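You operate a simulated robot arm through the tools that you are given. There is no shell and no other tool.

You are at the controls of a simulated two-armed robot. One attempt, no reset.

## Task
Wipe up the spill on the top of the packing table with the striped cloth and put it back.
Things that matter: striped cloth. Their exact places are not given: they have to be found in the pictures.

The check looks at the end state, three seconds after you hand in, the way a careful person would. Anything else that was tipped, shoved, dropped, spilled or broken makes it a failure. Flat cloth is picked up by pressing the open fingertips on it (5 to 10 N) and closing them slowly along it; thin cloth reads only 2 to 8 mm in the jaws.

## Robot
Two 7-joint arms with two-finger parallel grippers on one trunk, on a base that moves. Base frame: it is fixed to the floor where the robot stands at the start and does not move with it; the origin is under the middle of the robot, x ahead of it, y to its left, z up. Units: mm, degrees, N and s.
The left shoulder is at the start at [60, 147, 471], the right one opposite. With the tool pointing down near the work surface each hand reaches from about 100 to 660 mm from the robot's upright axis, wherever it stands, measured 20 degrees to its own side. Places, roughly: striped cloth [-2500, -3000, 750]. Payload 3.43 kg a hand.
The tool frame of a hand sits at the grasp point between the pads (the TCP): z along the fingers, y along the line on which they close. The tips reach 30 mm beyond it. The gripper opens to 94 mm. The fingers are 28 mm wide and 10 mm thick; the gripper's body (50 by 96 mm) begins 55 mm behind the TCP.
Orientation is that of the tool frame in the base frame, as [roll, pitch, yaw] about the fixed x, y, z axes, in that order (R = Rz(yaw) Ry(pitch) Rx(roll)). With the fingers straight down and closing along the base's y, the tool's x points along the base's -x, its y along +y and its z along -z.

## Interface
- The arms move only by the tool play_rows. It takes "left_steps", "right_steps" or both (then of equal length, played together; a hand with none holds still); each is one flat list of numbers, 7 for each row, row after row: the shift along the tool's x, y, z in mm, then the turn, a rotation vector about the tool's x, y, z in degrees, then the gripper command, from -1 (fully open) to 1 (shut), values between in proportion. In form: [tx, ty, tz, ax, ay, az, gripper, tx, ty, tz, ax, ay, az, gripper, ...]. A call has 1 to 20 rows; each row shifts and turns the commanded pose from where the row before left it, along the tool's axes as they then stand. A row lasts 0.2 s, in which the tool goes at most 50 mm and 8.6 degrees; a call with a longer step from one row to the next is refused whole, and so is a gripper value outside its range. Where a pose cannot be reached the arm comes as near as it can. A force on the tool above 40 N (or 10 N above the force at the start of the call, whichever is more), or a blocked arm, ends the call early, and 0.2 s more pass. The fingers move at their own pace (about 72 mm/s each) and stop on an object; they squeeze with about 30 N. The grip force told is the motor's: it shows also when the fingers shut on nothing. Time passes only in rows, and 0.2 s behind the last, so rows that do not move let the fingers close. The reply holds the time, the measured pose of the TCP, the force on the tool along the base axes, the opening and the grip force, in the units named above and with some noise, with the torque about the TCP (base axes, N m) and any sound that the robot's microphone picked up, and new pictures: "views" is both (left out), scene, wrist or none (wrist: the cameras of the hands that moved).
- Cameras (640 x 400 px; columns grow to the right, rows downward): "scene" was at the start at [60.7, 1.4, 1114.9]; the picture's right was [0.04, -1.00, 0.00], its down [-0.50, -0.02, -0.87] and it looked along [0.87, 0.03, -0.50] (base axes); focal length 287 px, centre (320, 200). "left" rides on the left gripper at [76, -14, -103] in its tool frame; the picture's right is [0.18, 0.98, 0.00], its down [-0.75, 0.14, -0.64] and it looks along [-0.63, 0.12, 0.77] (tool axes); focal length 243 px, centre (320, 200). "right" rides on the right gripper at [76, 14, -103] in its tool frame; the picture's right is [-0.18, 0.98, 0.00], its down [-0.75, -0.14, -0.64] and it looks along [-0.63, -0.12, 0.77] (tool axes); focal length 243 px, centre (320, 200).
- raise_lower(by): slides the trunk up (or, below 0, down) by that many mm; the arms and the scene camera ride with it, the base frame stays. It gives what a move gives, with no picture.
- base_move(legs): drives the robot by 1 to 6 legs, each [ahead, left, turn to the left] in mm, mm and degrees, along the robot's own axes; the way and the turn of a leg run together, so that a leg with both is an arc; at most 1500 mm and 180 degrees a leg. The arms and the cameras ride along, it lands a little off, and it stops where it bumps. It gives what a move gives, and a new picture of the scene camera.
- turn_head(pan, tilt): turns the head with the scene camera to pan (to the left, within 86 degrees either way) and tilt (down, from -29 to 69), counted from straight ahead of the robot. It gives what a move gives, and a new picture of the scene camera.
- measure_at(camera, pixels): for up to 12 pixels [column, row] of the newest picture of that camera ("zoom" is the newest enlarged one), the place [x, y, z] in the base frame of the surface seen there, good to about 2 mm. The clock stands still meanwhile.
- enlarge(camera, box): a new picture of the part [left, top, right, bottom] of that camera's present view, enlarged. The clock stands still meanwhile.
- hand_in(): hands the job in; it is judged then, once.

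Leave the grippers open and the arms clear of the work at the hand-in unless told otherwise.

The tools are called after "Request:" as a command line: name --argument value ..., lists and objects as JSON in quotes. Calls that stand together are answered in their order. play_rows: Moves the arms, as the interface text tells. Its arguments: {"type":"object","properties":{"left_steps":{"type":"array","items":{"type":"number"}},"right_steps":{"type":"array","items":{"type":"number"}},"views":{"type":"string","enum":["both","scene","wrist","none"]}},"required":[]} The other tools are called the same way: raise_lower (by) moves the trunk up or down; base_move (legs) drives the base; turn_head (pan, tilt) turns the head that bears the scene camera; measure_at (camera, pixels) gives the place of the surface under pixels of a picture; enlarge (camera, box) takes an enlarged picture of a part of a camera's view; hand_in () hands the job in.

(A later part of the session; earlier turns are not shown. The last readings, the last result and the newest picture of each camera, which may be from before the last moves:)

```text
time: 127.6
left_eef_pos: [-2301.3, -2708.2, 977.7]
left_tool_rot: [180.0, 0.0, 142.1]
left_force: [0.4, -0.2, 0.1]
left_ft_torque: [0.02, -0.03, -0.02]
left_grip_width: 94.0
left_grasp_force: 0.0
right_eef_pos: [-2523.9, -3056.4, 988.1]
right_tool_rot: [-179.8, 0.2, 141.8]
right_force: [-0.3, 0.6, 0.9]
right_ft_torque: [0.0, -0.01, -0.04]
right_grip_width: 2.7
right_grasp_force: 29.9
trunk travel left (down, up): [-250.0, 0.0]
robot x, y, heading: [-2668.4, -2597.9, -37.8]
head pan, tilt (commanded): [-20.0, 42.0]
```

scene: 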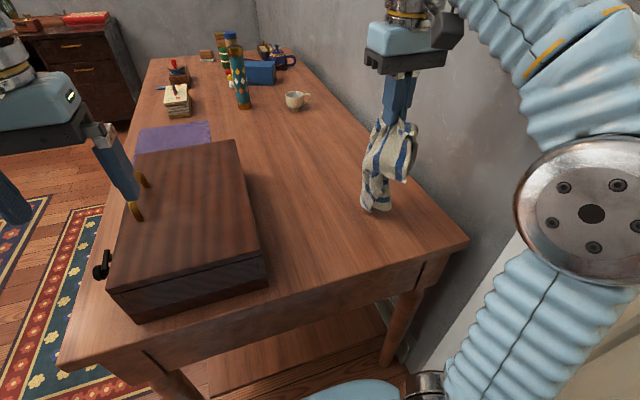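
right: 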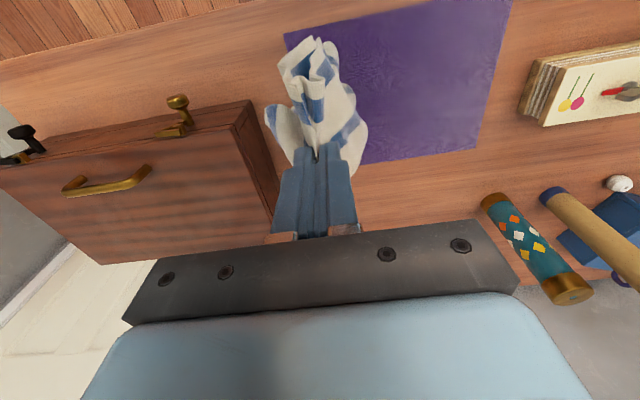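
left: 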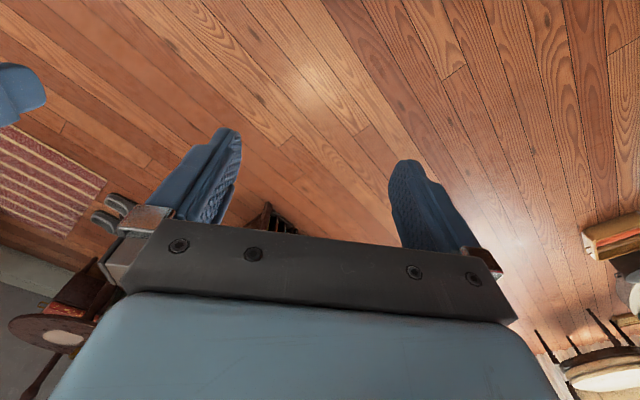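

Measuring the hanging cloth's lowest part, near (375,208), to know its hang length.

Request:
measure_at --camera "scene" --pixels '[[374, 207], [385, 209], [366, 190], [395, 175], [410, 150], [390, 118]]'

```text
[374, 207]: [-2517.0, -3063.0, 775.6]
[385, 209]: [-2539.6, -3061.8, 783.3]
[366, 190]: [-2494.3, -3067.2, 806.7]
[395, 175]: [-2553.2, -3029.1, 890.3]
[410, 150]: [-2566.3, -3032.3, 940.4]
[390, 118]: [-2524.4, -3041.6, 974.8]
```

The hang length is about 190 mm. Now: align yaw (6°), centre on the cloth's old centre line over the near edge, then swing forward and down and pull forward to straighten it. Then I look.

Request:
play_rows --right_steps '[0, 0, 4, 0, 0, 6.0, 1, 15.3, 14, 6.5, 0, 0, 0, 1, 15.3, 14, 6.5, 0, 0, 0, 1, 15.4, 14, 6.5, 0, 0, 0, 1, 0, 0, 0, 0, 0, 0, 1, -42, 0, 4.6, 0, 0, 0, 1, -40, 0, 13.4, 0, 0, 0, 1, -36, 0, 22, 0, 0, 0, 1, -31, 0, 28.5, 0, 0, 0, 1, -23.6, 0, 34.8, 0, 0, 0, 1, -15.4, 0, 39, 0, 0, 0, 1, -15, 0, 0, 0, 0, 0, 1, -15, 0, 0, 0, 0, 0, 1, -15, 0, 0, 0, 0, 0, 1, -15, 0, 0, 0, 0, 0, 1, 0, 0, 0, 0, 0, 0, 1]' --views "both"

```text
time: 131.0
left_eef_pos: [-2301.1, -2707.5, 976.7]
left_tool_rot: [-180.0, -0.1, 142.1]
left_force: [-0.4, 1.3, 0.5]
left_ft_torque: [0.0, -0.01, -0.04]
left_grip_width: 94.0
left_grasp_force: 0.0
right_eef_pos: [-2348.1, -3168.5, 823.7]
right_tool_rot: [-179.9, 0.1, 135.9]
right_force: [0.5, 0.2, 0.6]
right_ft_torque: [0.0, 0.01, -0.02]
right_grip_width: 2.7
right_grasp_force: 30.0
trunk travel left (down, up): [-250.0, 0.0]
robot x, y, heading: [-2667.6, -2600.5, -37.9]
head pan, tilt (commanded): [-20.0, 42.0]
```

scene: 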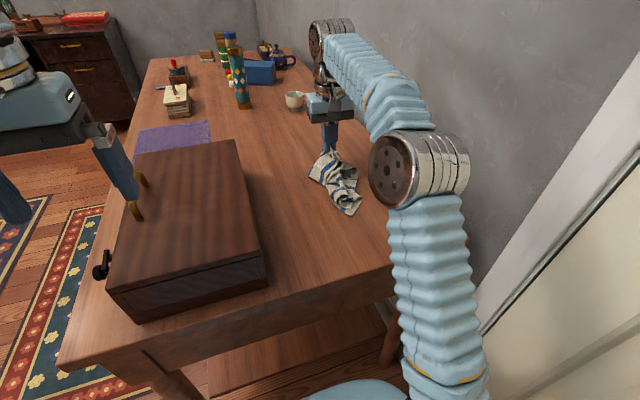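
right: 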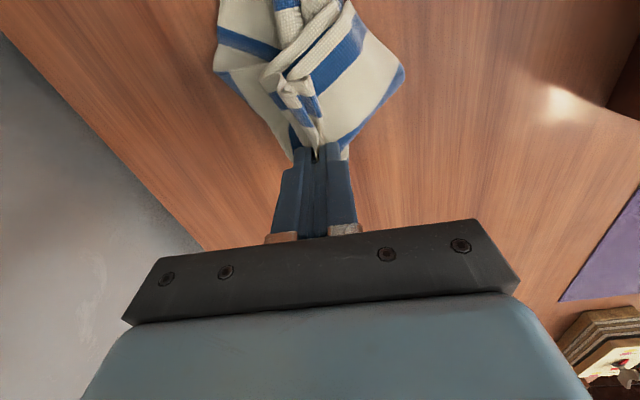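

The cloth is laid out in a narrowed, gathered strip. Let me take a closer look.

Request:
enlarge --camera "scene" --box '[260, 80, 420, 230]'

Request:
measure_at --camera "scene" --pixels '[[345, 212], [358, 205], [310, 178], [330, 152], [358, 175], [335, 180], [430, 240], [440, 160], [430, 300]]'

```text
2.67 times, centred on (340, 155) of scene
```

zoom: 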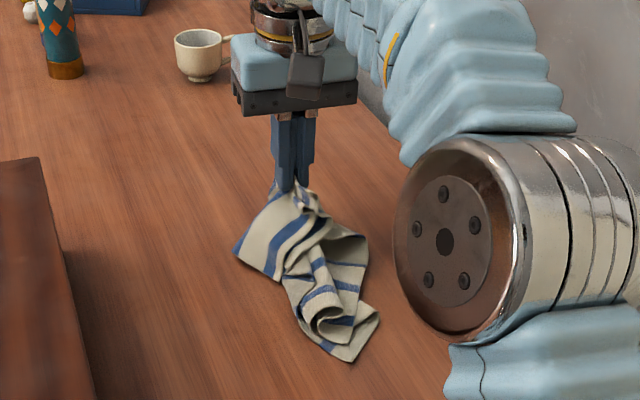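

```text
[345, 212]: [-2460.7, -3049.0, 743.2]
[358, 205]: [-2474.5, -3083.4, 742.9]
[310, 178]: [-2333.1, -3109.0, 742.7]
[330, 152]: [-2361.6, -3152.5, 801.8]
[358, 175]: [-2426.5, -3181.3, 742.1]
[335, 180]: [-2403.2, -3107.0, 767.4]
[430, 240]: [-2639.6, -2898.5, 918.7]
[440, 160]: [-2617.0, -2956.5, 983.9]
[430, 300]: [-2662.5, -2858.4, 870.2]
```

The cloth's trailing end sits at about the middle of the old place, and the grip is near its far end. I lower to the table while coming back 20 mm, watching the force.

Request:
play_rows --right_steps '[4, 0, 10, 0, 0, 0, 1, 4, 0, 10, 0, 0, 0, 1, 4, 0, 10, 0, 0, 0, 1, 4, 0, 8, 0, 0, 0, 1, 4, 0, 4, 0, 0, 0, 1, 0, 0, 3, 0, 0, 0, 1, 0, 0, 0, 0, 0, 0, 1]' --views "wrist"

```text
time: 132.6
left_eef_pos: [-2300.5, -2708.7, 977.9]
left_tool_rot: [-179.9, 0.1, 142.0]
left_force: [0.5, -0.6, -0.1]
left_ft_torque: [0.0, -0.03, -0.03]
left_grip_width: 94.0
left_grasp_force: 0.0
right_eef_pos: [-2364.2, -3154.6, 778.2]
right_tool_rot: [-179.8, 0.3, 136.0]
right_force: [-0.4, -0.1, 3.8]
right_ft_torque: [0.02, -0.01, -0.03]
right_grip_width: 2.6
right_grasp_force: 29.8
trunk travel left (down, up): [-250.0, 0.0]
robot x, y, heading: [-2666.2, -2601.4, -37.9]
head pan, tilt (commanded): [-20.0, 42.0]
```

right: 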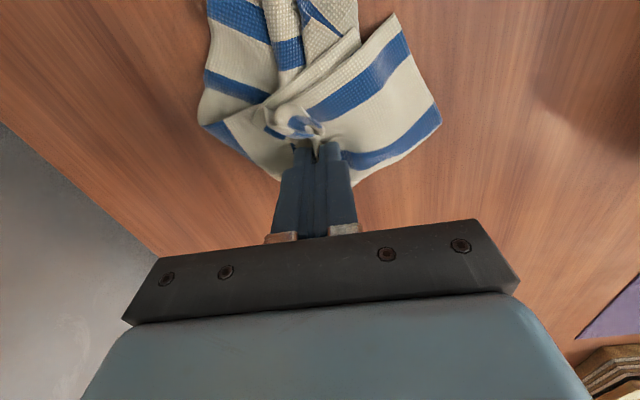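

Contact at 3.8 N. Now I press 1 mm more and open the fingers slowly while pressing, so the gathers get spread sideways.

Request:
play_rows --right_steps '[0, 0, 1, 0, 0, 0, 1, 0, 0, 0.5, 0, 0, 0, 0.9, 0, 0, 0, 0, 0, 0, 0.8, 0, 0, 0, 0, 0, 0, 0.7, 0, 0, 0, 0, 0, 0, 0.6, 0, 0, 0, 0, 0, 0, 0.5, 0, 0, 0, 0, 0, 0, 0.4, 0, 0, 0, 0, 0, 0, 0.3, 0, 0, 0, 0, 0, 0, 0.2, 0, 0, 0, 0, 0, 0, 0.1, 0, 0, 0, 0, 0, 0, 0]' --views "wrist"

```text
time: 135.0
left_eef_pos: [-2300.6, -2708.0, 977.5]
left_tool_rot: [180.0, 0.0, 142.0]
left_force: [0.0, 0.1, -0.5]
left_ft_torque: [0.0, 0.01, -0.04]
left_grip_width: 94.2
left_grasp_force: 0.1
right_eef_pos: [-2364.6, -3154.5, 776.5]
right_tool_rot: [-179.8, 0.1, 135.9]
right_force: [-0.2, -0.6, 0.2]
right_ft_torque: [0.03, -0.01, 0.0]
right_grip_width: 47.0
right_grasp_force: 0.1
trunk travel left (down, up): [-250.0, 0.0]
robot x, y, heading: [-2668.6, -2599.8, -37.9]
head pan, tilt (commanded): [-20.0, 42.0]
```

right: 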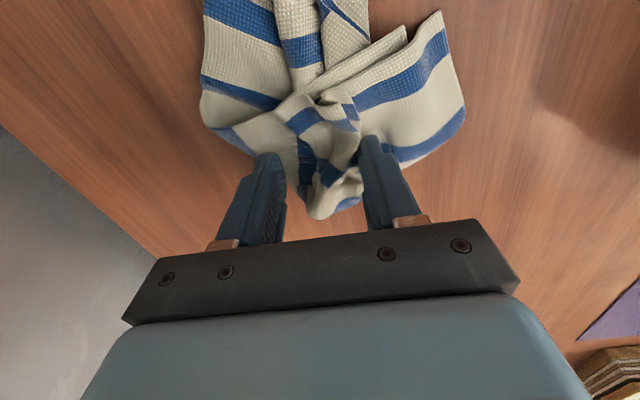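

The fold is loosening. I press lightly again (down 4 mm) and open fully.

Request:
play_rows --right_steps '[0, 0, 2, 0, 0, 0, 0, 0, 0, 1, 0, 0, 0, 0, 0, 0, 1, 0, 0, 0, 0, 0, 0, 0, 0, 0, 0, -0.1, 0, 0, 0, 0, 0, 0, -0.2, 0, 0, 0, 0, 0, 0, -0.3, 0, 0, 0, 0, 0, 0, -0.4, 0, 0, 0, 0, 0, 0, -0.5, 0, 0, 0, 0, 0, 0, -0.6, 0, 0, 0, 0, 0, 0, -0.7, 0, 0, 0, 0, 0, 0, -0.8, 0, 0, 0, 0, 0, 0, -0.9, 0, 0, 0, 0, 0, 0, -1]' --views "wrist"

```text
time: 137.8
left_eef_pos: [-2301.0, -2707.5, 976.9]
left_tool_rot: [180.0, 0.2, 142.1]
left_force: [0.6, 0.1, 0.2]
left_ft_torque: [0.03, -0.04, 0.0]
left_grip_width: 93.9
left_grasp_force: 0.0
right_eef_pos: [-2364.7, -3154.0, 772.9]
right_tool_rot: [-179.7, 0.2, 135.9]
right_force: [-2.0, -2.0, 6.8]
right_ft_torque: [0.24, -0.16, 0.0]
right_grip_width: 92.7
right_grasp_force: 0.1
trunk travel left (down, up): [-250.0, 0.0]
robot x, y, heading: [-2663.8, -2603.9, -37.7]
head pan, tilt (commanded): [-20.0, 42.0]
```

right: 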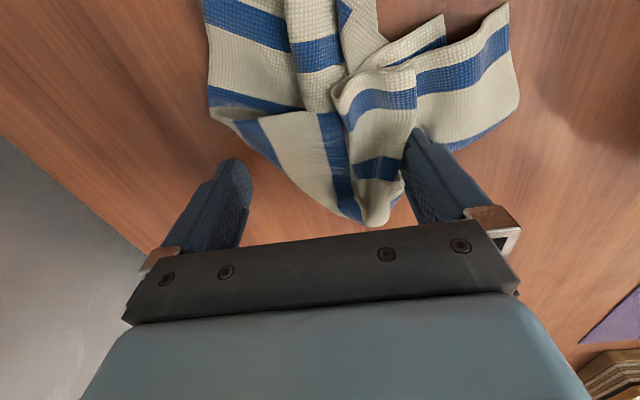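

Now I lift off 80 mm and look at how the cloth lies.

Request:
play_rows --right_steps '[0, 0, -3, 0, 0, 0, -1, 0, 0, -12, 0, 0, 0, -1, 0, 0, -25, 0, 0, 0, -1, 0, 0, -30, 0, 0, 0, -1, 0, 0, -20, 0, 0, 0, -1]' --views "both"

Request:
enlarge --camera "scene" --box '[260, 80, 420, 230]'

```text
time: 139.0
left_eef_pos: [-2301.1, -2708.6, 976.3]
left_tool_rot: [-180.0, 0.0, 142.1]
left_force: [0.4, -0.2, -0.2]
left_ft_torque: [0.03, -0.03, 0.0]
left_grip_width: 93.8
left_grasp_force: 0.0
right_eef_pos: [-2363.5, -3154.0, 862.2]
right_tool_rot: [-179.8, 0.1, 135.9]
right_force: [-0.2, 1.0, -0.1]
right_ft_torque: [0.0, 0.0, 0.01]
right_grip_width: 94.0
right_grasp_force: 0.0
trunk travel left (down, up): [-250.0, 0.0]
robot x, y, heading: [-2665.3, -2602.9, -37.7]
head pan, tilt (commanded): [-20.0, 42.0]
```

scene: 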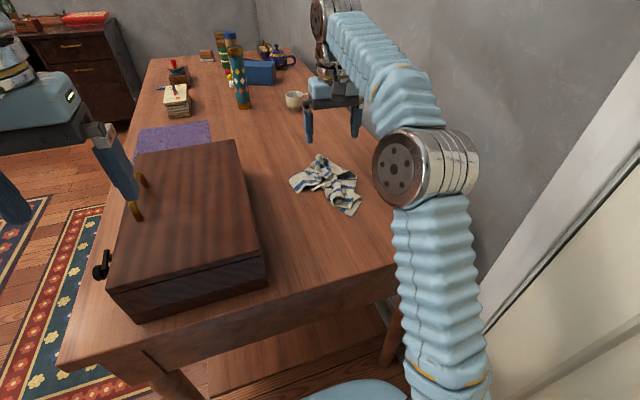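
right: 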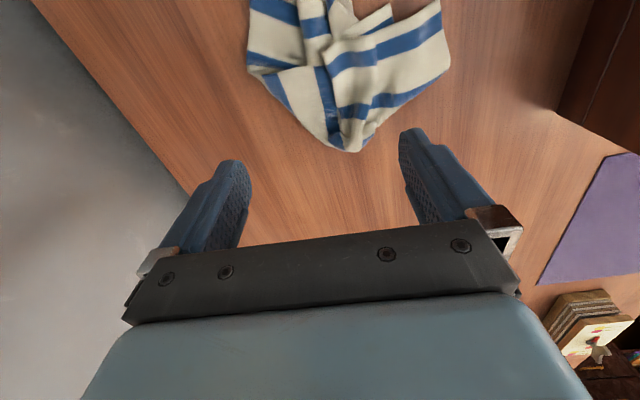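

```text
2.67 times, centred on (340, 155) of scene
```

zoom: 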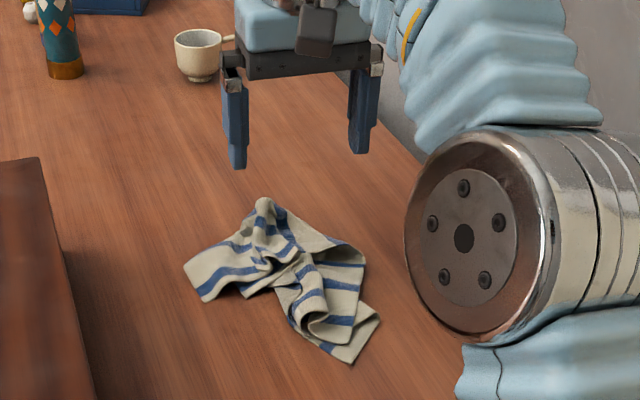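

The cloth lies crumpled around the old place. I'll move the hand back and up to see it from above with the wrist camera.

Request:
play_rows --right_steps '[20, 0, -15, 0, 0, 0, -1, 25, 0, -20, 0, 0, 0, -1, 25, 0, -20, 0, 0, 0, -1, 25, 0, -20, 0, 0, 0, -1, 25, 0, -10, 0, 0, 0, -1, 25, 0, 0, 0, 0, 0, -1]' --views "both"

```text
time: 140.4
left_eef_pos: [-2300.5, -2708.0, 976.6]
left_tool_rot: [179.9, -0.1, 142.1]
left_force: [0.5, -0.9, -1.0]
left_ft_torque: [0.0, -0.02, 0.0]
left_grip_width: 93.9
left_grasp_force: 0.0
right_eef_pos: [-2466.9, -3052.7, 947.8]
right_tool_rot: [-179.7, 0.1, 135.9]
right_force: [-0.4, 0.0, 0.3]
right_ft_torque: [0.0, 0.0, -0.01]
right_grip_width: 93.9
right_grasp_force: 0.1
trunk travel left (down, up): [-250.0, 0.0]
robot x, y, heading: [-2667.8, -2599.1, -37.7]
head pan, tilt (commanded): [-20.0, 42.0]
```

scene: 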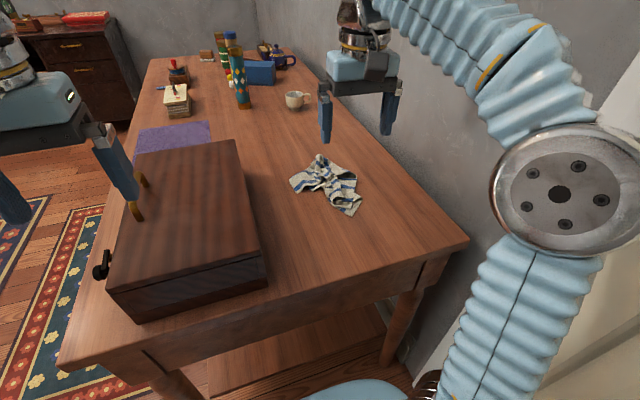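
right: 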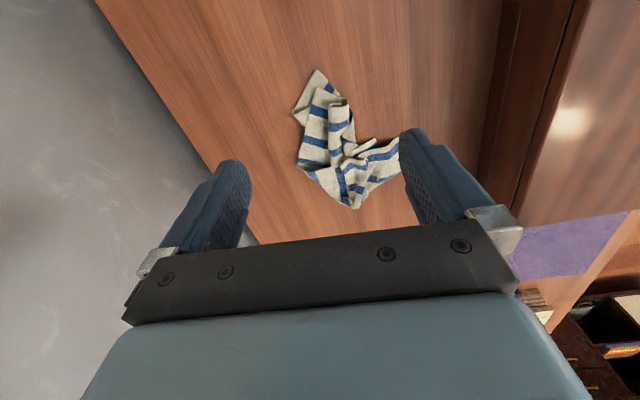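

Request:
enlarge --camera "right" --box '[270, 55, 420, 220]'

Request:
measure_at --camera "right" --pixels '[[317, 70], [293, 112], [300, 165], [352, 207], [400, 145], [348, 105], [335, 130], [375, 155], [330, 180], [330, 85], [310, 130], [360, 148]]'

Request:
enlarge --camera "scene" --box '[280, 145, 375, 220]'

```text
2.42 times, centred on (345, 138) of right
```

zoom: 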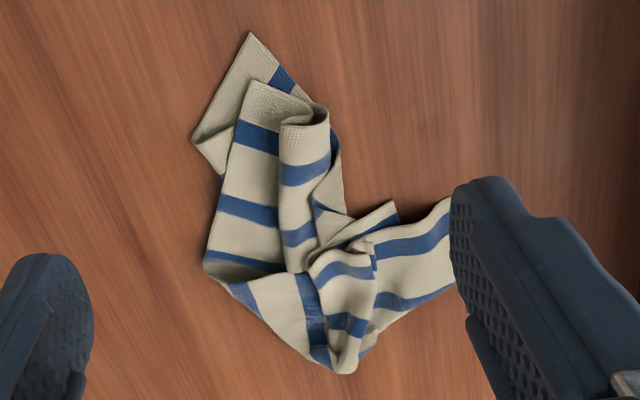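

```text
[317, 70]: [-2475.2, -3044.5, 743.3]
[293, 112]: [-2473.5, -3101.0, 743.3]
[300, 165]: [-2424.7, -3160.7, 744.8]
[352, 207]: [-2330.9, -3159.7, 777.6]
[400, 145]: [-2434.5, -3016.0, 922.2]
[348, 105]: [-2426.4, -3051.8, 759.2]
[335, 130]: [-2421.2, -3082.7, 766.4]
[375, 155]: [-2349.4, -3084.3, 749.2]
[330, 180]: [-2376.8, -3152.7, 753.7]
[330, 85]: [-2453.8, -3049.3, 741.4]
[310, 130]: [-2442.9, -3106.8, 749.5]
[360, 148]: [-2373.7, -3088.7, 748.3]
```

```text
5.33 times, centred on (328, 182) of scene
```

zoom: 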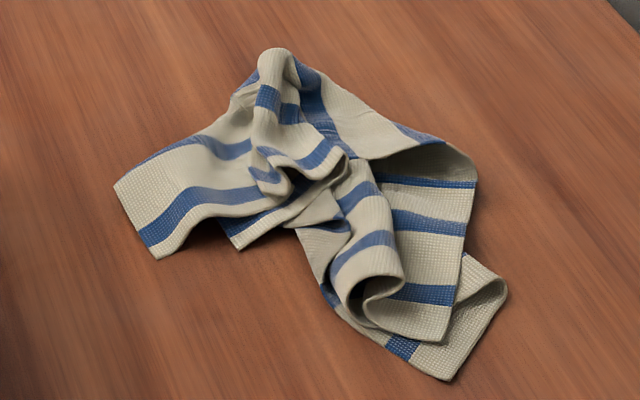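

The crumpled cloth's middle, about (-2400,-3105), is within 20 mm of the old centre (-2415,-3103). I'd like it to lie flatter, so I'll measure its corners in the scene picture to plan a few gentle press-and-drag strokes.

Request:
measure_at --camera "scene" --pixels '[[290, 180], [297, 192], [305, 183], [351, 214], [362, 199], [346, 200], [356, 175], [345, 170], [320, 155], [355, 190], [335, 180], [325, 170]]'

```text
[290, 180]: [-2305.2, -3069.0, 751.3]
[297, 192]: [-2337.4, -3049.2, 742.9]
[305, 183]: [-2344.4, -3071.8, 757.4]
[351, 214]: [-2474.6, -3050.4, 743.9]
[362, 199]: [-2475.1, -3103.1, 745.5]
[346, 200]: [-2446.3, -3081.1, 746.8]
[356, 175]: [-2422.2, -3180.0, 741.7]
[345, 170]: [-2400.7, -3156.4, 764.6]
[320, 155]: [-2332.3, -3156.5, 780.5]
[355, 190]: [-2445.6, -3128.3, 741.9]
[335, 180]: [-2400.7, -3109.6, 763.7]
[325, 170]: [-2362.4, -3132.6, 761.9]
```

The flattening plan is to press with closed fingertips and drag outward, corner by corner. First the trailing corner, right below the hand near (-2475,-3050). I close the fingers and descend to just above it.

Request:
play_rows --right_steps '[-5, -6, 20, 0, 0, 0, 1, 0, 0, 35, 0, 0, 0, 1, 0, 0, 35, 0, 0, 0, 1, 0, 0, 35, 0, 0, 0, 1, 0, 0, 30, 0, 0, 0, 1, 0, 0, 10, 0, 0, 0, 1, 0, 0, 4, 0, 0, 0, 1, 0, 0, 2, 0, 0, 0, 1, 0, 0, 0, 0, 0, 0, 1]' --views "both"

```text
time: 142.4
left_eef_pos: [-2300.6, -2708.4, 977.0]
left_tool_rot: [-180.0, 0.1, 142.1]
left_force: [-0.4, 0.6, 0.4]
left_ft_torque: [0.06, -0.05, 0.01]
left_grip_width: 93.9
left_grasp_force: 0.1
right_eef_pos: [-2468.9, -3059.7, 774.4]
right_tool_rot: [-179.8, 0.1, 135.9]
right_force: [0.2, 0.3, -0.6]
right_ft_torque: [0.0, 0.0, -0.01]
right_grip_width: 0.1
right_grasp_force: 29.4
trunk travel left (down, up): [-250.0, 0.0]
robot x, y, heading: [-2666.1, -2599.8, -38.0]
head pan, tilt (commanded): [-20.0, 42.0]
```

scene: 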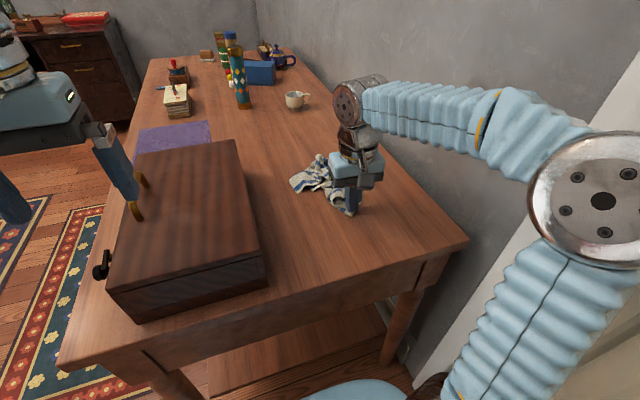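
right: 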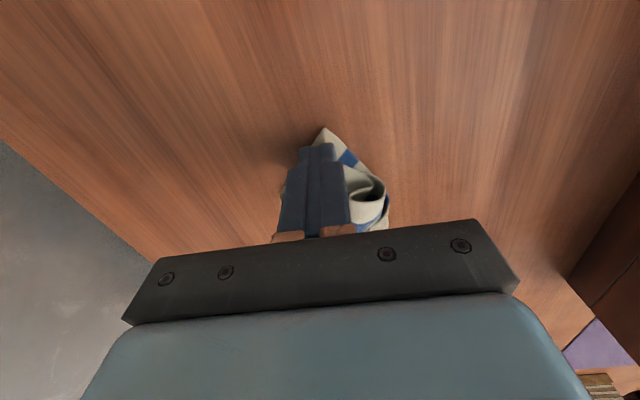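

The fingertips are over the corner (its tip visible at (322,130)). I press gently in 1 mm steps.

Request:
play_rows --right_steps '[0, 0, 1, 0, 0, 0, 1, 0, 0, 1, 0, 0, 0, 1, 0, 0, 0.7, 0, 0, 0, 1, 0, 0, 0, 0, 0, 0, 1]' --views "none"

```text
time: 143.4
left_eef_pos: [-2300.4, -2707.5, 976.5]
left_tool_rot: [-180.0, -0.1, 142.1]
left_force: [-0.2, 0.8, 0.2]
left_ft_torque: [-0.03, -0.03, 0.01]
left_grip_width: 94.0
left_grasp_force: 0.0
right_eef_pos: [-2469.4, -3060.0, 773.6]
right_tool_rot: [-179.8, 0.1, 135.8]
right_force: [0.1, 0.5, -0.5]
right_ft_torque: [0.0, -0.01, -0.02]
right_grip_width: 0.0
right_grasp_force: 30.4
trunk travel left (down, up): [-250.0, 0.0]
robot x, y, heading: [-2663.0, -2604.8, -37.8]
head pan, tilt (commanded): [-20.0, 42.0]
```

No contact yet; two more millimetres.

Request:
play_rows --right_steps '[0, 0, 0.7, 0, 0, 0, 1, 0, 0, 0.7, 0, 0, 0, 1, 0, 0, 0, 0, 0, 0, 1]' --views "none"

```text
time: 144.2
left_eef_pos: [-2300.4, -2708.3, 977.3]
left_tool_rot: [180.0, 0.1, 142.1]
left_force: [0.1, 0.3, -0.1]
left_ft_torque: [0.0, 0.01, -0.01]
left_grip_width: 94.0
left_grasp_force: 0.1
right_eef_pos: [-2468.8, -3060.8, 771.9]
right_tool_rot: [-179.8, 0.1, 135.8]
right_force: [-0.7, 0.6, 2.8]
right_ft_torque: [0.01, -0.01, 0.0]
right_grip_width: 0.0
right_grasp_force: 29.9
trunk travel left (down, up): [-250.0, 0.0]
robot x, y, heading: [-2667.4, -2596.2, -37.9]
head pan, tilt (commanded): [-20.0, 42.0]
```

Contact at 2.8 N. I press 0.5 mm more and drag the corner toward me 45 mm and slightly left.

Request:
play_rows --right_steps '[0, 0, 0.5, 0, 0, 0, 1, 7, 3, 0, 0, 0, 0, 1, 7, 3, 0, 0, 0, 0, 1, 7, 3, 0, 0, 0, 0, 1, 7, 3, 0, 0, 0, 0, 1, 7, 3, 0, 0, 0, 0, 1, 7, 3, 0, 0, 0, 0, 1, 0, 0, 0, 0, 0, 0, 1]' --views "both"

```text
time: 146.0
left_eef_pos: [-2301.0, -2706.3, 976.4]
left_tool_rot: [180.0, 0.2, 142.2]
left_force: [-0.6, 0.7, 0.2]
left_ft_torque: [0.02, 0.0, 0.02]
left_grip_width: 93.9
left_grasp_force: 0.0
right_eef_pos: [-2485.6, -3017.1, 772.6]
right_tool_rot: [-179.8, 0.2, 135.8]
right_force: [2.3, -8.2, 30.2]
right_ft_torque: [-0.34, -0.33, -0.05]
right_grip_width: 0.1
right_grasp_force: 30.3
trunk travel left (down, up): [-250.0, 0.0]
robot x, y, heading: [-2668.7, -2599.4, -37.9]
head pan, tilt (commanded): [-20.0, 42.0]
```

scene: 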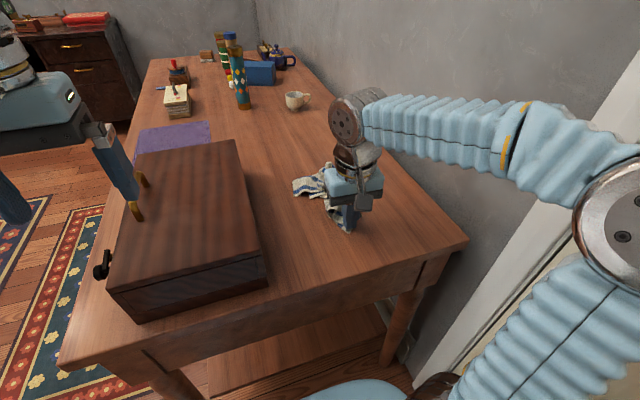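
right: 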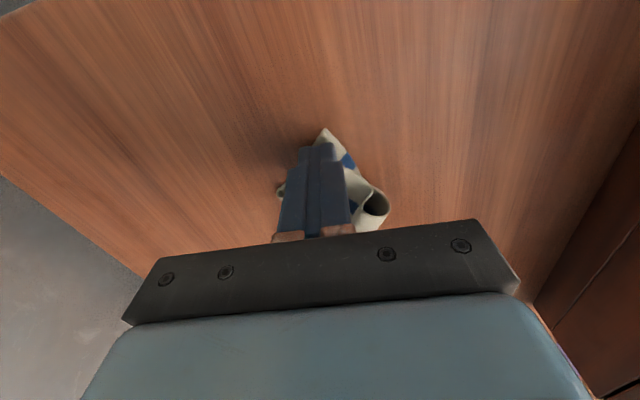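

The corner moved with the fingers, though the force rose to 30 N. I lift off and look.

Request:
play_rows --right_steps '[0, 0, -3, 0, 0, 0, 1, 0, 0, -20, 0, 0, 0, 1, 0, 0, -35, 0, 0, 0, 1, 10, 0, -40, 0, 0, 0, 1, 20, 0, -40, 0, 0, 0, 1, 20, 0, -30, 0, 0, 0, 1]' --views "both"

Request:
enlarge --camera "scene" --box '[270, 140, 390, 240]'

```text
time: 147.4
left_eef_pos: [-2300.8, -2708.5, 976.7]
left_tool_rot: [180.0, 0.0, 142.0]
left_force: [0.4, 0.3, 0.0]
left_ft_torque: [0.03, 0.04, -0.02]
left_grip_width: 94.0
left_grasp_force: 0.0
right_eef_pos: [-2518.8, -2982.9, 937.9]
right_tool_rot: [-179.8, 0.1, 136.0]
right_force: [-0.2, -0.1, -0.2]
right_ft_torque: [-0.02, 0.01, 0.0]
right_grip_width: 0.3
right_grasp_force: 30.5
trunk travel left (down, up): [-250.0, 0.0]
robot x, y, heading: [-2667.2, -2602.6, -38.0]
head pan, tilt (commanded): [-20.0, 42.0]
```

scene: 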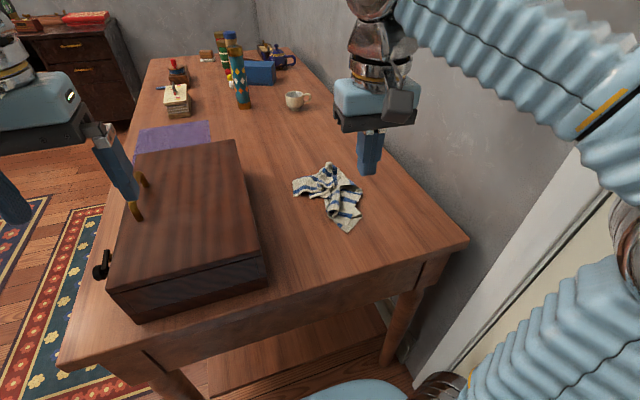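
right: 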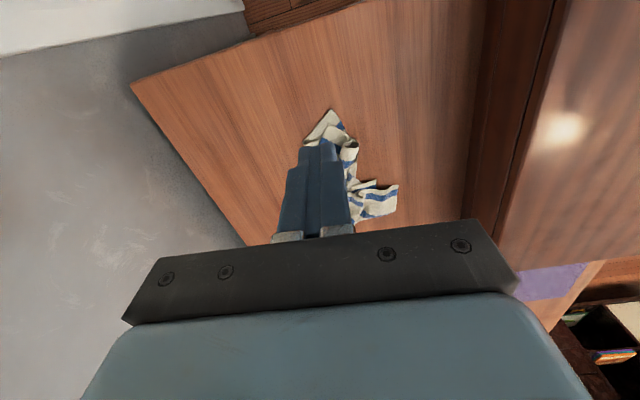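

```text
4.00 times, centred on (330, 190) of scene
```

zoom: 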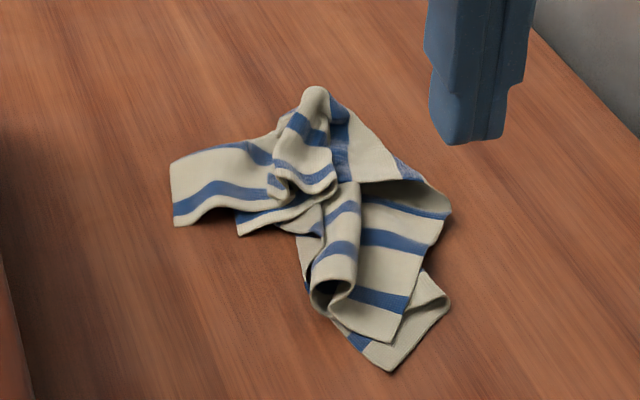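

The cloth slid as a whole about 35 mm toward me, without opening much. The left half of the trailing end is folded under to the right, with its corner showing at (347,231). I'll measure these points so I can pull that corner out to the left.

Request:
measure_at --camera "scene" --pixels '[[347, 231], [361, 216], [350, 227], [331, 215], [362, 193], [329, 163], [294, 183], [294, 195], [310, 197], [345, 205], [350, 222], [338, 218]]'

```text
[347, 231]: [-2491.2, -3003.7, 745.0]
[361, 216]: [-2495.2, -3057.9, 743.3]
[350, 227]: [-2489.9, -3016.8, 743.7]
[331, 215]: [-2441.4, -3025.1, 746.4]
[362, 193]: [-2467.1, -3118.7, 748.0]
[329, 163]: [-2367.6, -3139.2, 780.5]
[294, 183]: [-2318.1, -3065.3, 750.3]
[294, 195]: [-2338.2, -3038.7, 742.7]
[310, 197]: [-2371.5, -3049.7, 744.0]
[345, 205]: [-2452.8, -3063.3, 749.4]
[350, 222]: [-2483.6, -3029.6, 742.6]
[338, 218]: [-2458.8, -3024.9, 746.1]
```

The folded-under corner's tip is at about (-2491,-3004). I move over it and descend to just above.

Request:
play_rows --right_steps '[-18, 1, 0, 0, 0, 0, 1, -18, 1, 30, 0, 0, 0, 1, 0, 0, 40, 0, 0, 0, 1, 0, 0, 40, 0, 0, 0, 1, 0, 0, 30, 0, 0, 0, 1, 0, 0, 14, 0, 0, 0, 1, 0, 0, 6, 0, 0, 0, 1, 0, 0, 3, 0, 0, 0, 1, 0, 0, 1.5, 0, 0, 0, 1, 0, 0, 0, 0, 0, 0, 1]' --views "wrist"

```text
time: 149.6
left_eef_pos: [-2299.2, -2707.7, 976.6]
left_tool_rot: [179.9, -0.1, 142.1]
left_force: [0.0, 0.1, 0.1]
left_ft_torque: [-0.06, -0.01, 0.0]
left_grip_width: 94.3
left_grasp_force: 0.0
right_eef_pos: [-2497.8, -3008.0, 773.9]
right_tool_rot: [-179.8, 0.2, 135.9]
right_force: [0.2, -0.4, 0.2]
right_ft_torque: [0.01, 0.03, -0.01]
right_grip_width: 0.0
right_grasp_force: 30.5
trunk travel left (down, up): [-250.0, 0.0]
robot x, y, heading: [-2666.3, -2600.6, -37.6]
head pan, tilt (commanded): [-20.0, 42.0]
```

right: 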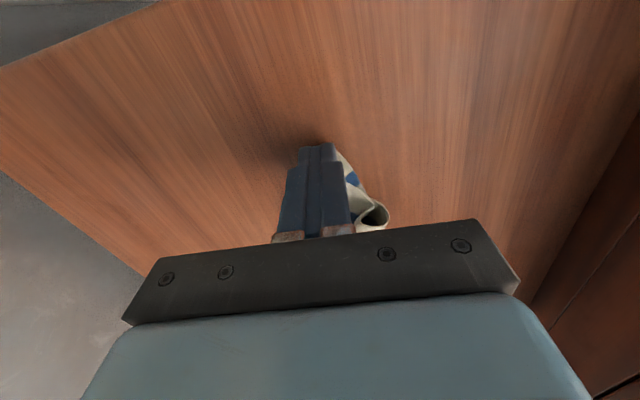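

I'm just a bit right of the tip; I shift 5 mm left and press in small steps.

Request:
play_rows --right_steps '[-5, 5, 0, 0, 0, 0, 1, 0, 0, 1, 0, 0, 0, 1, 0, 0, 1, 0, 0, 0, 1, 0, 0, 0.7, 0, 0, 0, 1, 0, 0, 0, 0, 0, 0, 1]' --views "none"

```text
time: 150.8
left_eef_pos: [-2300.1, -2708.4, 978.5]
left_tool_rot: [-180.0, 0.1, 142.0]
left_force: [-0.6, 0.2, -0.4]
left_ft_torque: [0.02, -0.03, -0.02]
left_grip_width: 94.0
left_grasp_force: 0.0
right_eef_pos: [-2490.9, -3007.7, 771.8]
right_tool_rot: [-179.8, 0.2, 135.9]
right_force: [-2.6, 0.1, 11.0]
right_ft_torque: [-0.09, 0.01, -0.02]
right_grip_width: 0.0
right_grasp_force: 30.2
trunk travel left (down, up): [-250.0, 0.0]
robot x, y, heading: [-2667.1, -2601.4, -38.0]
head pan, tilt (commanded): [-20.0, 42.0]
```

Pressing at 11 N. Now I drag left 90 mm with a slight easing of pressure.

Request:
play_rows --right_steps '[0, 8, -0.2, 0, 0, 0, 1, 0, 9, 0, 0, 0, 0, 1, 0, 9, 0, 0, 0, 0, 1, 0, 9, 0, 0, 0, 0, 1, 0, 9, 0, 0, 0, 0, 1, 0, 9, 0, 0, 0, 0, 1, 0, 9, 0, 0, 0, 0, 1, 0, 9, 0, 0, 0, 0, 1, 0, 9, 0, 0, 0, 0, 1, 0, 9, 0, 0, 0, 0, 1, 0, 0, 0, 0, 0, 0, 1]' --views "both"

Request:
enlarge --camera "scene" --box '[270, 140, 390, 240]'

```text
time: 153.2
left_eef_pos: [-2301.2, -2707.6, 977.5]
left_tool_rot: [179.9, 0.1, 142.2]
left_force: [0.1, 0.0, 0.6]
left_ft_torque: [0.01, -0.02, 0.0]
left_grip_width: 94.3
left_grasp_force: 0.0
right_eef_pos: [-2426.5, -2942.7, 771.7]
right_tool_rot: [-179.8, 0.2, 135.9]
right_force: [-1.1, -1.5, 4.8]
right_ft_torque: [-0.05, -0.02, 0.02]
right_grip_width: 0.2
right_grasp_force: 30.4
trunk travel left (down, up): [-250.0, 0.0]
robot x, y, heading: [-2666.0, -2600.0, -37.7]
head pan, tilt (commanded): [-20.0, 42.0]
```

scene: 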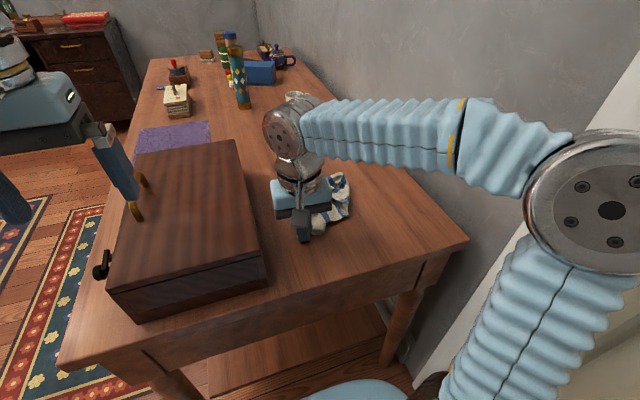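
right: 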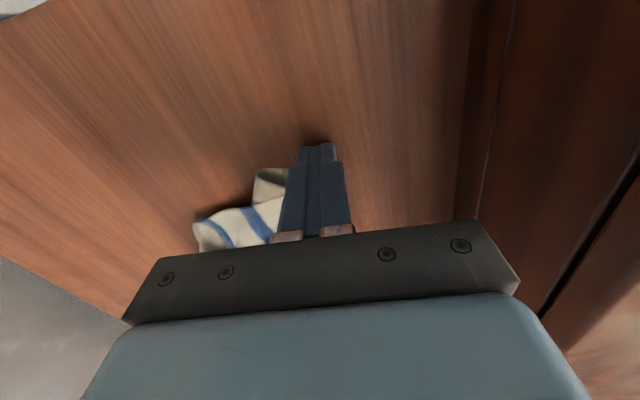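

```text
4.00 times, centred on (330, 190) of scene
```

zoom: 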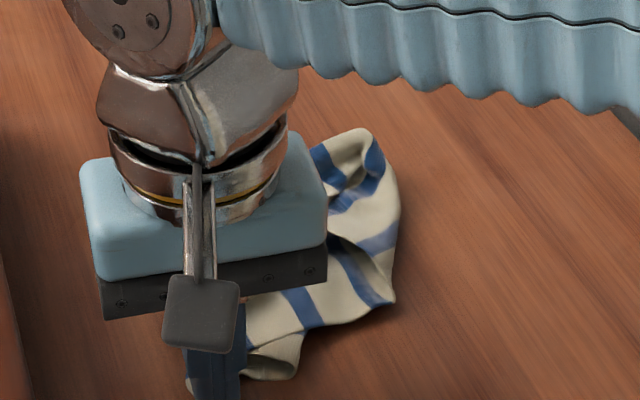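

The corner came along. I lift off and move back to look.

Request:
play_rows --right_steps '[0, 0, -3, 0, 0, 0, 1, 0, 0, -20, 0, 0, 0, 1, 0, 0, -35, 0, 0, 0, 1, 5, -20, -40, 0, 0, 0, 1, 10, -35, -40, 0, 0, 0, 1, 10, -35, -30, 0, 0, 0, 1]' --views "both"

Request:
enlarge --camera "scene" --box '[270, 140, 390, 240]'

```text
refused: row 5 steps farther than a row can; nothing moved
```

```text
4.00 times, centred on (330, 190) of scene
```

zoom: 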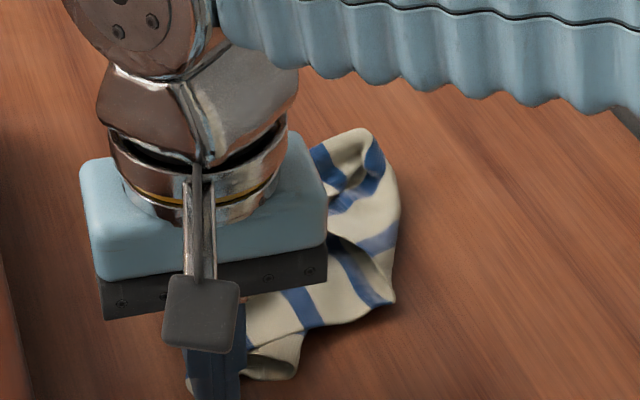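

Row 5 was too long a step; I send the same with shorter steps.

Request:
play_rows --right_steps '[0, 0, -3, 0, 0, 0, 1, 0, 0, -20, 0, 0, 0, 1, 0, 0, -35, 0, 0, 0, 1, 5, -20, -40, 0, 0, 0, 1, 10, -25, -35, 0, 0, 0, 1, 10, -25, -30, 0, 0, 0, 1, 10, -25, 0, 0, 0, 0, 1]' --views "both"

Request:
enlarge --camera "scene" --box '[270, 140, 390, 240]'

```text
time: 154.8
left_eef_pos: [-2301.3, -2708.9, 977.6]
left_tool_rot: [180.0, 0.0, 142.1]
left_force: [-0.6, -0.4, -0.7]
left_ft_torque: [0.01, 0.02, 0.05]
left_grip_width: 94.1
left_grasp_force: 0.0
right_eef_pos: [-2517.8, -2985.3, 936.0]
right_tool_rot: [-179.9, 0.1, 136.0]
right_force: [0.1, 0.6, -0.7]
right_ft_torque: [-0.02, 0.04, 0.01]
right_grip_width: 0.0
right_grasp_force: 30.5
trunk travel left (down, up): [-250.0, 0.0]
robot x, y, heading: [-2664.1, -2598.7, -38.0]
head pan, tilt (commanded): [-20.0, 42.0]
```

scene: 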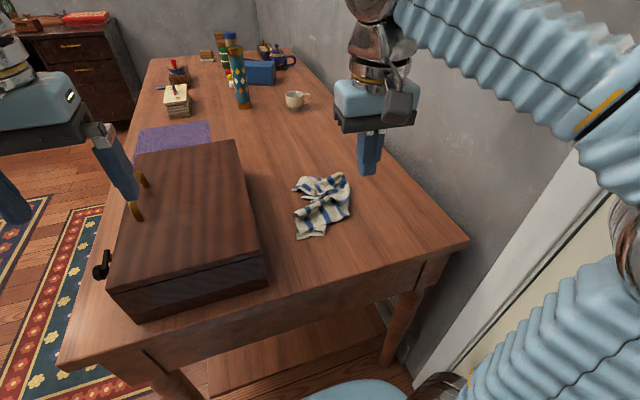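
right: 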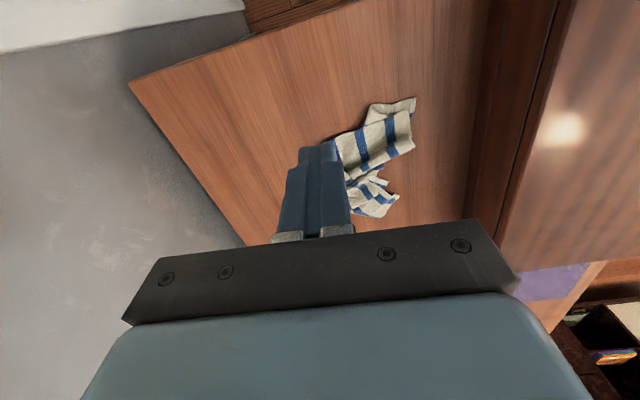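

```text
4.00 times, centred on (330, 190) of scene
```

zoom: 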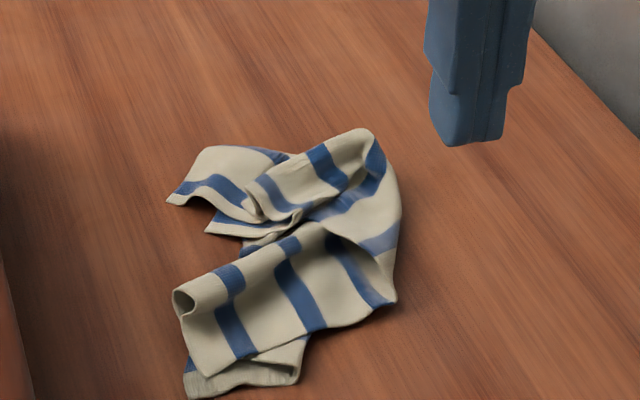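

The trailing end swung left as a stack instead of opening. Full flatness isn't worth much more shoving; what matters is that the cloth lies in its old place. I'll measure the outline to find its centre.

Request:
measure_at --camera "zoom" --pixels '[[170, 200], [215, 152], [362, 133], [398, 215], [392, 298], [300, 345], [295, 382], [192, 394], [178, 300], [205, 228], [290, 255], [340, 200]]'

```text
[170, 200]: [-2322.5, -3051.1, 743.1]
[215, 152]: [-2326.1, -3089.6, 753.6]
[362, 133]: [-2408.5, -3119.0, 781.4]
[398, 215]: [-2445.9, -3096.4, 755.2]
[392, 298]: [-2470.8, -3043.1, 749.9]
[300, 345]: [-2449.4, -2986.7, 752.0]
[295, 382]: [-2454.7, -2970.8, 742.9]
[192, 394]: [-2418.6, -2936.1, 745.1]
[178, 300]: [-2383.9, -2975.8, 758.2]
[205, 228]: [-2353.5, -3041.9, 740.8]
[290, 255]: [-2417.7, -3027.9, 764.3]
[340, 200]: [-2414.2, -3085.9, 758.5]
```

The cloth's middle is now about (-2405,-3035), roughly 68 mm from the old centre (-2415,-3103). I'll press on its middle with slightly opened fingertips and slide it as a whole back over its old place. First I move above it.

Request:
play_rows --right_steps '[-23.8, 5.6, 0, 0, 0, 0, 0.4, -23.8, 5.6, 0, 0, 0, 0, 0.4, -23.8, 5.6, 0, 0, 0, 0, 0.4, -23.8, 5.6, 0, 0, 0, 0, 0.4, -23.8, 5.6, 0, 0, 0, 0, 0.4, 0, 0, 30, 0, 0, 0, 0.4, 0, 0, 30, 0, 0, 0, 0.4, 0, 0, 30, 0, 0, 0, 0.4, 0, 0, 20, 0, 0, 0, 0.4, 0, 0, 10, 0, 0, 0, 0.4, 0, 0, 0, 0, 0, 0, 0.4]' --views "both"

```text
time: 157.2
left_eef_pos: [-2300.7, -2707.7, 977.4]
left_tool_rot: [-179.9, 0.0, 142.1]
left_force: [0.1, 0.6, -0.2]
left_ft_torque: [0.01, -0.03, -0.01]
left_grip_width: 93.9
left_grasp_force: 0.1
right_eef_pos: [-2414.0, -3049.1, 814.7]
right_tool_rot: [-179.8, 0.1, 135.9]
right_force: [0.8, -0.1, 0.5]
right_ft_torque: [0.0, 0.01, 0.0]
right_grip_width: 28.1
right_grasp_force: 0.1
trunk travel left (down, up): [-250.0, 0.0]
robot x, y, heading: [-2663.8, -2600.6, -37.7]
head pan, tilt (commanded): [-20.0, 42.0]
```

scene: 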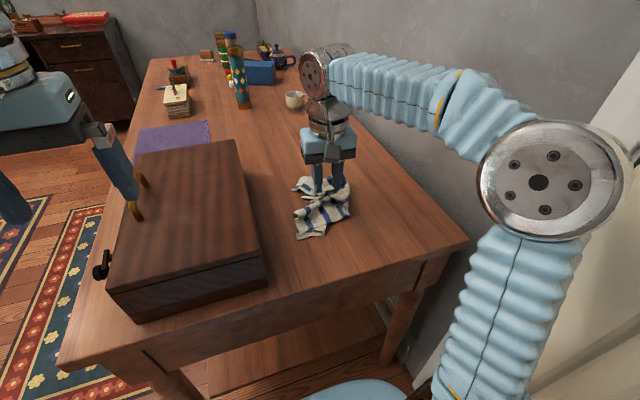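
right: 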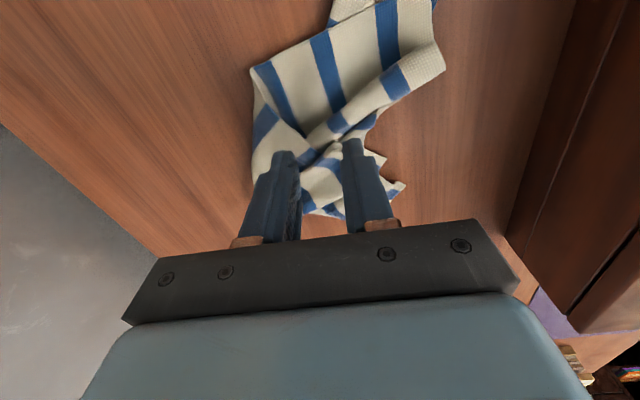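

I'm above the middle. I descend to contact in small steps.

Request:
play_rows --right_steps '[0, 0, 12, 0, 0, 0, 0.4, 0, 0, 10, 0, 0, 0, 0.4, 0, 0, 6, 0, 0, 0, 0.4, 0, 0, 4, 0, 0, 0, 0.4, 0, 0, 3, 0, 0, 0, 0.4, 0, 0, 0, 0, 0, 0, 0.4]' --views "none"

```text
time: 158.6
left_eef_pos: [-2300.3, -2707.0, 977.1]
left_tool_rot: [-180.0, 0.1, 142.1]
left_force: [1.1, -0.3, 0.5]
left_ft_torque: [-0.02, 0.01, -0.02]
left_grip_width: 93.9
left_grasp_force: 0.1
right_eef_pos: [-2413.6, -3049.4, 779.5]
right_tool_rot: [-179.8, 0.2, 135.9]
right_force: [0.5, 0.6, 1.8]
right_ft_torque: [-0.01, 0.05, 0.02]
right_grip_width: 27.9
right_grasp_force: 0.1
trunk travel left (down, up): [-250.0, 0.0]
robot x, y, heading: [-2666.9, -2598.7, -37.7]
head pan, tilt (commanded): [-20.0, 42.0]
```

Light contact at 1.8 N. I press 3 mm more and slide right-forward: 40 mm forward and 56 mm right.

Request:
play_rows --right_steps '[0, 0, 1.5, 0, 0, 0, 0.4, 0, 0, 1.5, 0, 0, 0, 0.4, -5, -7, 0, 0, 0, 0, 0.4, -5, -7, 0, 0, 0, 0, 0.4, -5, -7, 0, 0, 0, 0, 0.4, -5, -7, 0, 0, 0, 0, 0.4, -5, -7, 0, 0, 0, 0, 0.4, -5, -7, 0, 0, 0, 0, 0.4, -5, -7, 0, 0, 0, 0, 0.4, -5, -7, 0, 0, 0, 0, 0.4, 0, 0, 0, 0, 0, 0, 0.4]' --views "both"

```text
time: 161.0
left_eef_pos: [-2300.7, -2709.0, 977.2]
left_tool_rot: [180.0, 0.0, 142.1]
left_force: [0.3, -0.6, 0.6]
left_ft_torque: [0.01, 0.02, -0.02]
left_grip_width: 94.1
left_grasp_force: 0.0
right_eef_pos: [-2422.3, -3118.4, 777.9]
right_tool_rot: [-179.8, 0.2, 135.9]
right_force: [-0.9, 0.3, 0.0]
right_ft_torque: [0.05, -0.01, -0.01]
right_grip_width: 28.0
right_grasp_force: 0.6
trunk travel left (down, up): [-250.0, 0.0]
robot x, y, heading: [-2668.7, -2598.3, -37.9]
head pan, tilt (commanded): [-20.0, 42.0]
```

scene: 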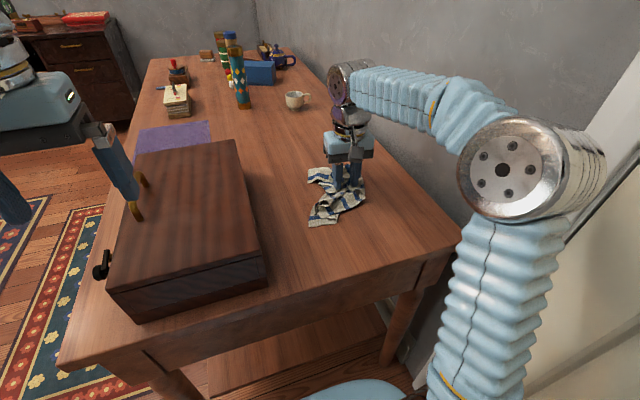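
right: 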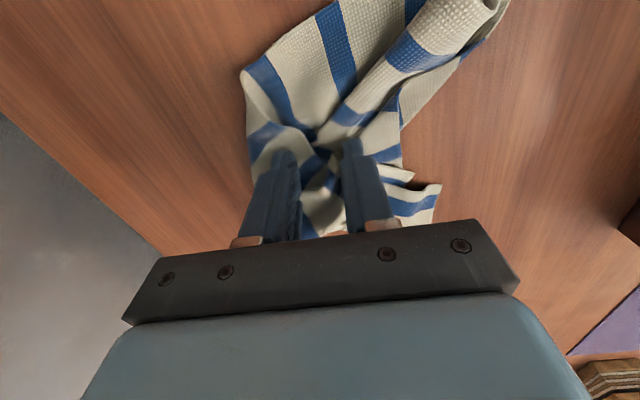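

The cloth moved with the fingers. While here, I press a little and open the fingers to spread its middle sideways.

Request:
play_rows --right_steps '[0, 0, 1.5, 0, 0, 0, 0.4, 0, 0, 1.5, 0, 0, 0, 0.4, 0, 0, 1, 0, 0, 0, 0.3, 0, 0, 0, 0, 0, 0, 0.2, 0, 0, 0, 0, 0, 0, 0.1, 0, 0, 0, 0, 0, 0, 0, 0, 0, 0, 0, 0, 0, -0.1, 0, 0, 0, 0, 0, 0, -0.2, 0, 0, 0, 0, 0, 0, -0.3, 0, 0, 0, 0, 0, 0, -0.45, 0, 0, 0, 0, 0, 0, -0.6, 0, 0, 0, 0, 0, 0, -0.75, 0, 0, 0, 0, 0, 0, -0.9, 0, 0, 0, 0, 0, 0, -1]' --views "none"

Request:
play_rows --right_steps '[0, 0, -3, 0, 0, 0, -1, 0, 0, -20, 0, 0, 0, -1, 0, 0, -35, 0, 0, 0, -1, 15, 0, -40, 0, 0, 0, -1, 25, 0, -35, 0, 0, 0, -1, 30, 0, -30, 0, 0, 0, -1, 35, 0, 0, 0, 0, 0, -1, 35, 0, 0, 0, 0, 0, -1]' --views "both"

Request:
enlarge --camera "scene" --box '[280, 140, 400, 240]'

```text
time: 164.0
left_eef_pos: [-2302.1, -2707.8, 976.6]
left_tool_rot: [179.9, 0.1, 142.1]
left_force: [0.1, 0.3, 0.0]
left_ft_torque: [0.01, 0.03, -0.01]
left_grip_width: 94.1
left_grasp_force: 0.1
right_eef_pos: [-2422.6, -3116.4, 773.0]
right_tool_rot: [-179.9, 0.1, 135.9]
right_force: [-5.1, -5.8, 17.2]
right_ft_torque: [0.35, -0.44, -0.01]
right_grip_width: 89.8
right_grasp_force: 0.2
trunk travel left (down, up): [-250.0, 0.0]
robot x, y, heading: [-2664.0, -2601.1, -37.9]
head pan, tilt (commanded): [-20.0, 42.0]
```

```text
time: 165.8
left_eef_pos: [-2300.7, -2708.4, 976.1]
left_tool_rot: [179.9, 0.0, 142.0]
left_force: [0.5, -0.2, -0.7]
left_ft_torque: [0.01, 0.02, 0.01]
left_grip_width: 94.1
left_grasp_force: 0.0
right_eef_pos: [-2524.0, -3020.5, 936.4]
right_tool_rot: [-179.8, 0.1, 135.8]
right_force: [0.2, -0.2, -0.5]
right_ft_torque: [-0.01, 0.04, 0.0]
right_grip_width: 94.0
right_grasp_force: 0.1
trunk travel left (down, up): [-250.0, 0.0]
robot x, y, heading: [-2667.3, -2604.4, -37.9]
head pan, tilt (commanded): [-20.0, 42.0]
```

scene: 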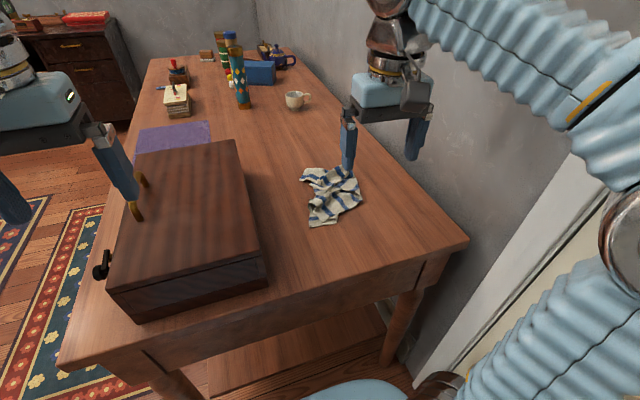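
right: 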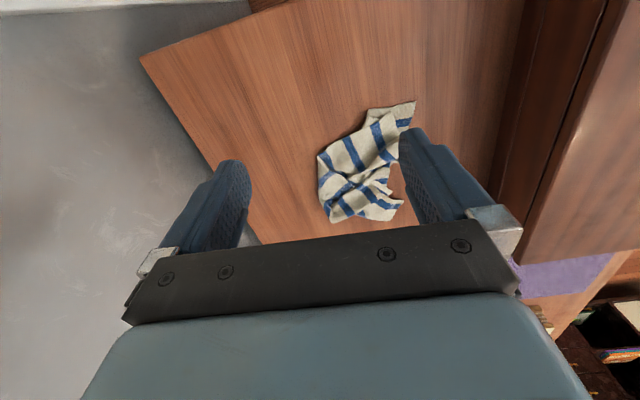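

```text
4.00 times, centred on (340, 190) of scene
```

zoom: 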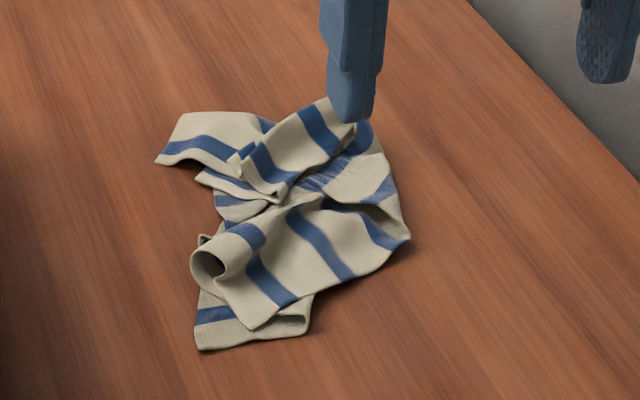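

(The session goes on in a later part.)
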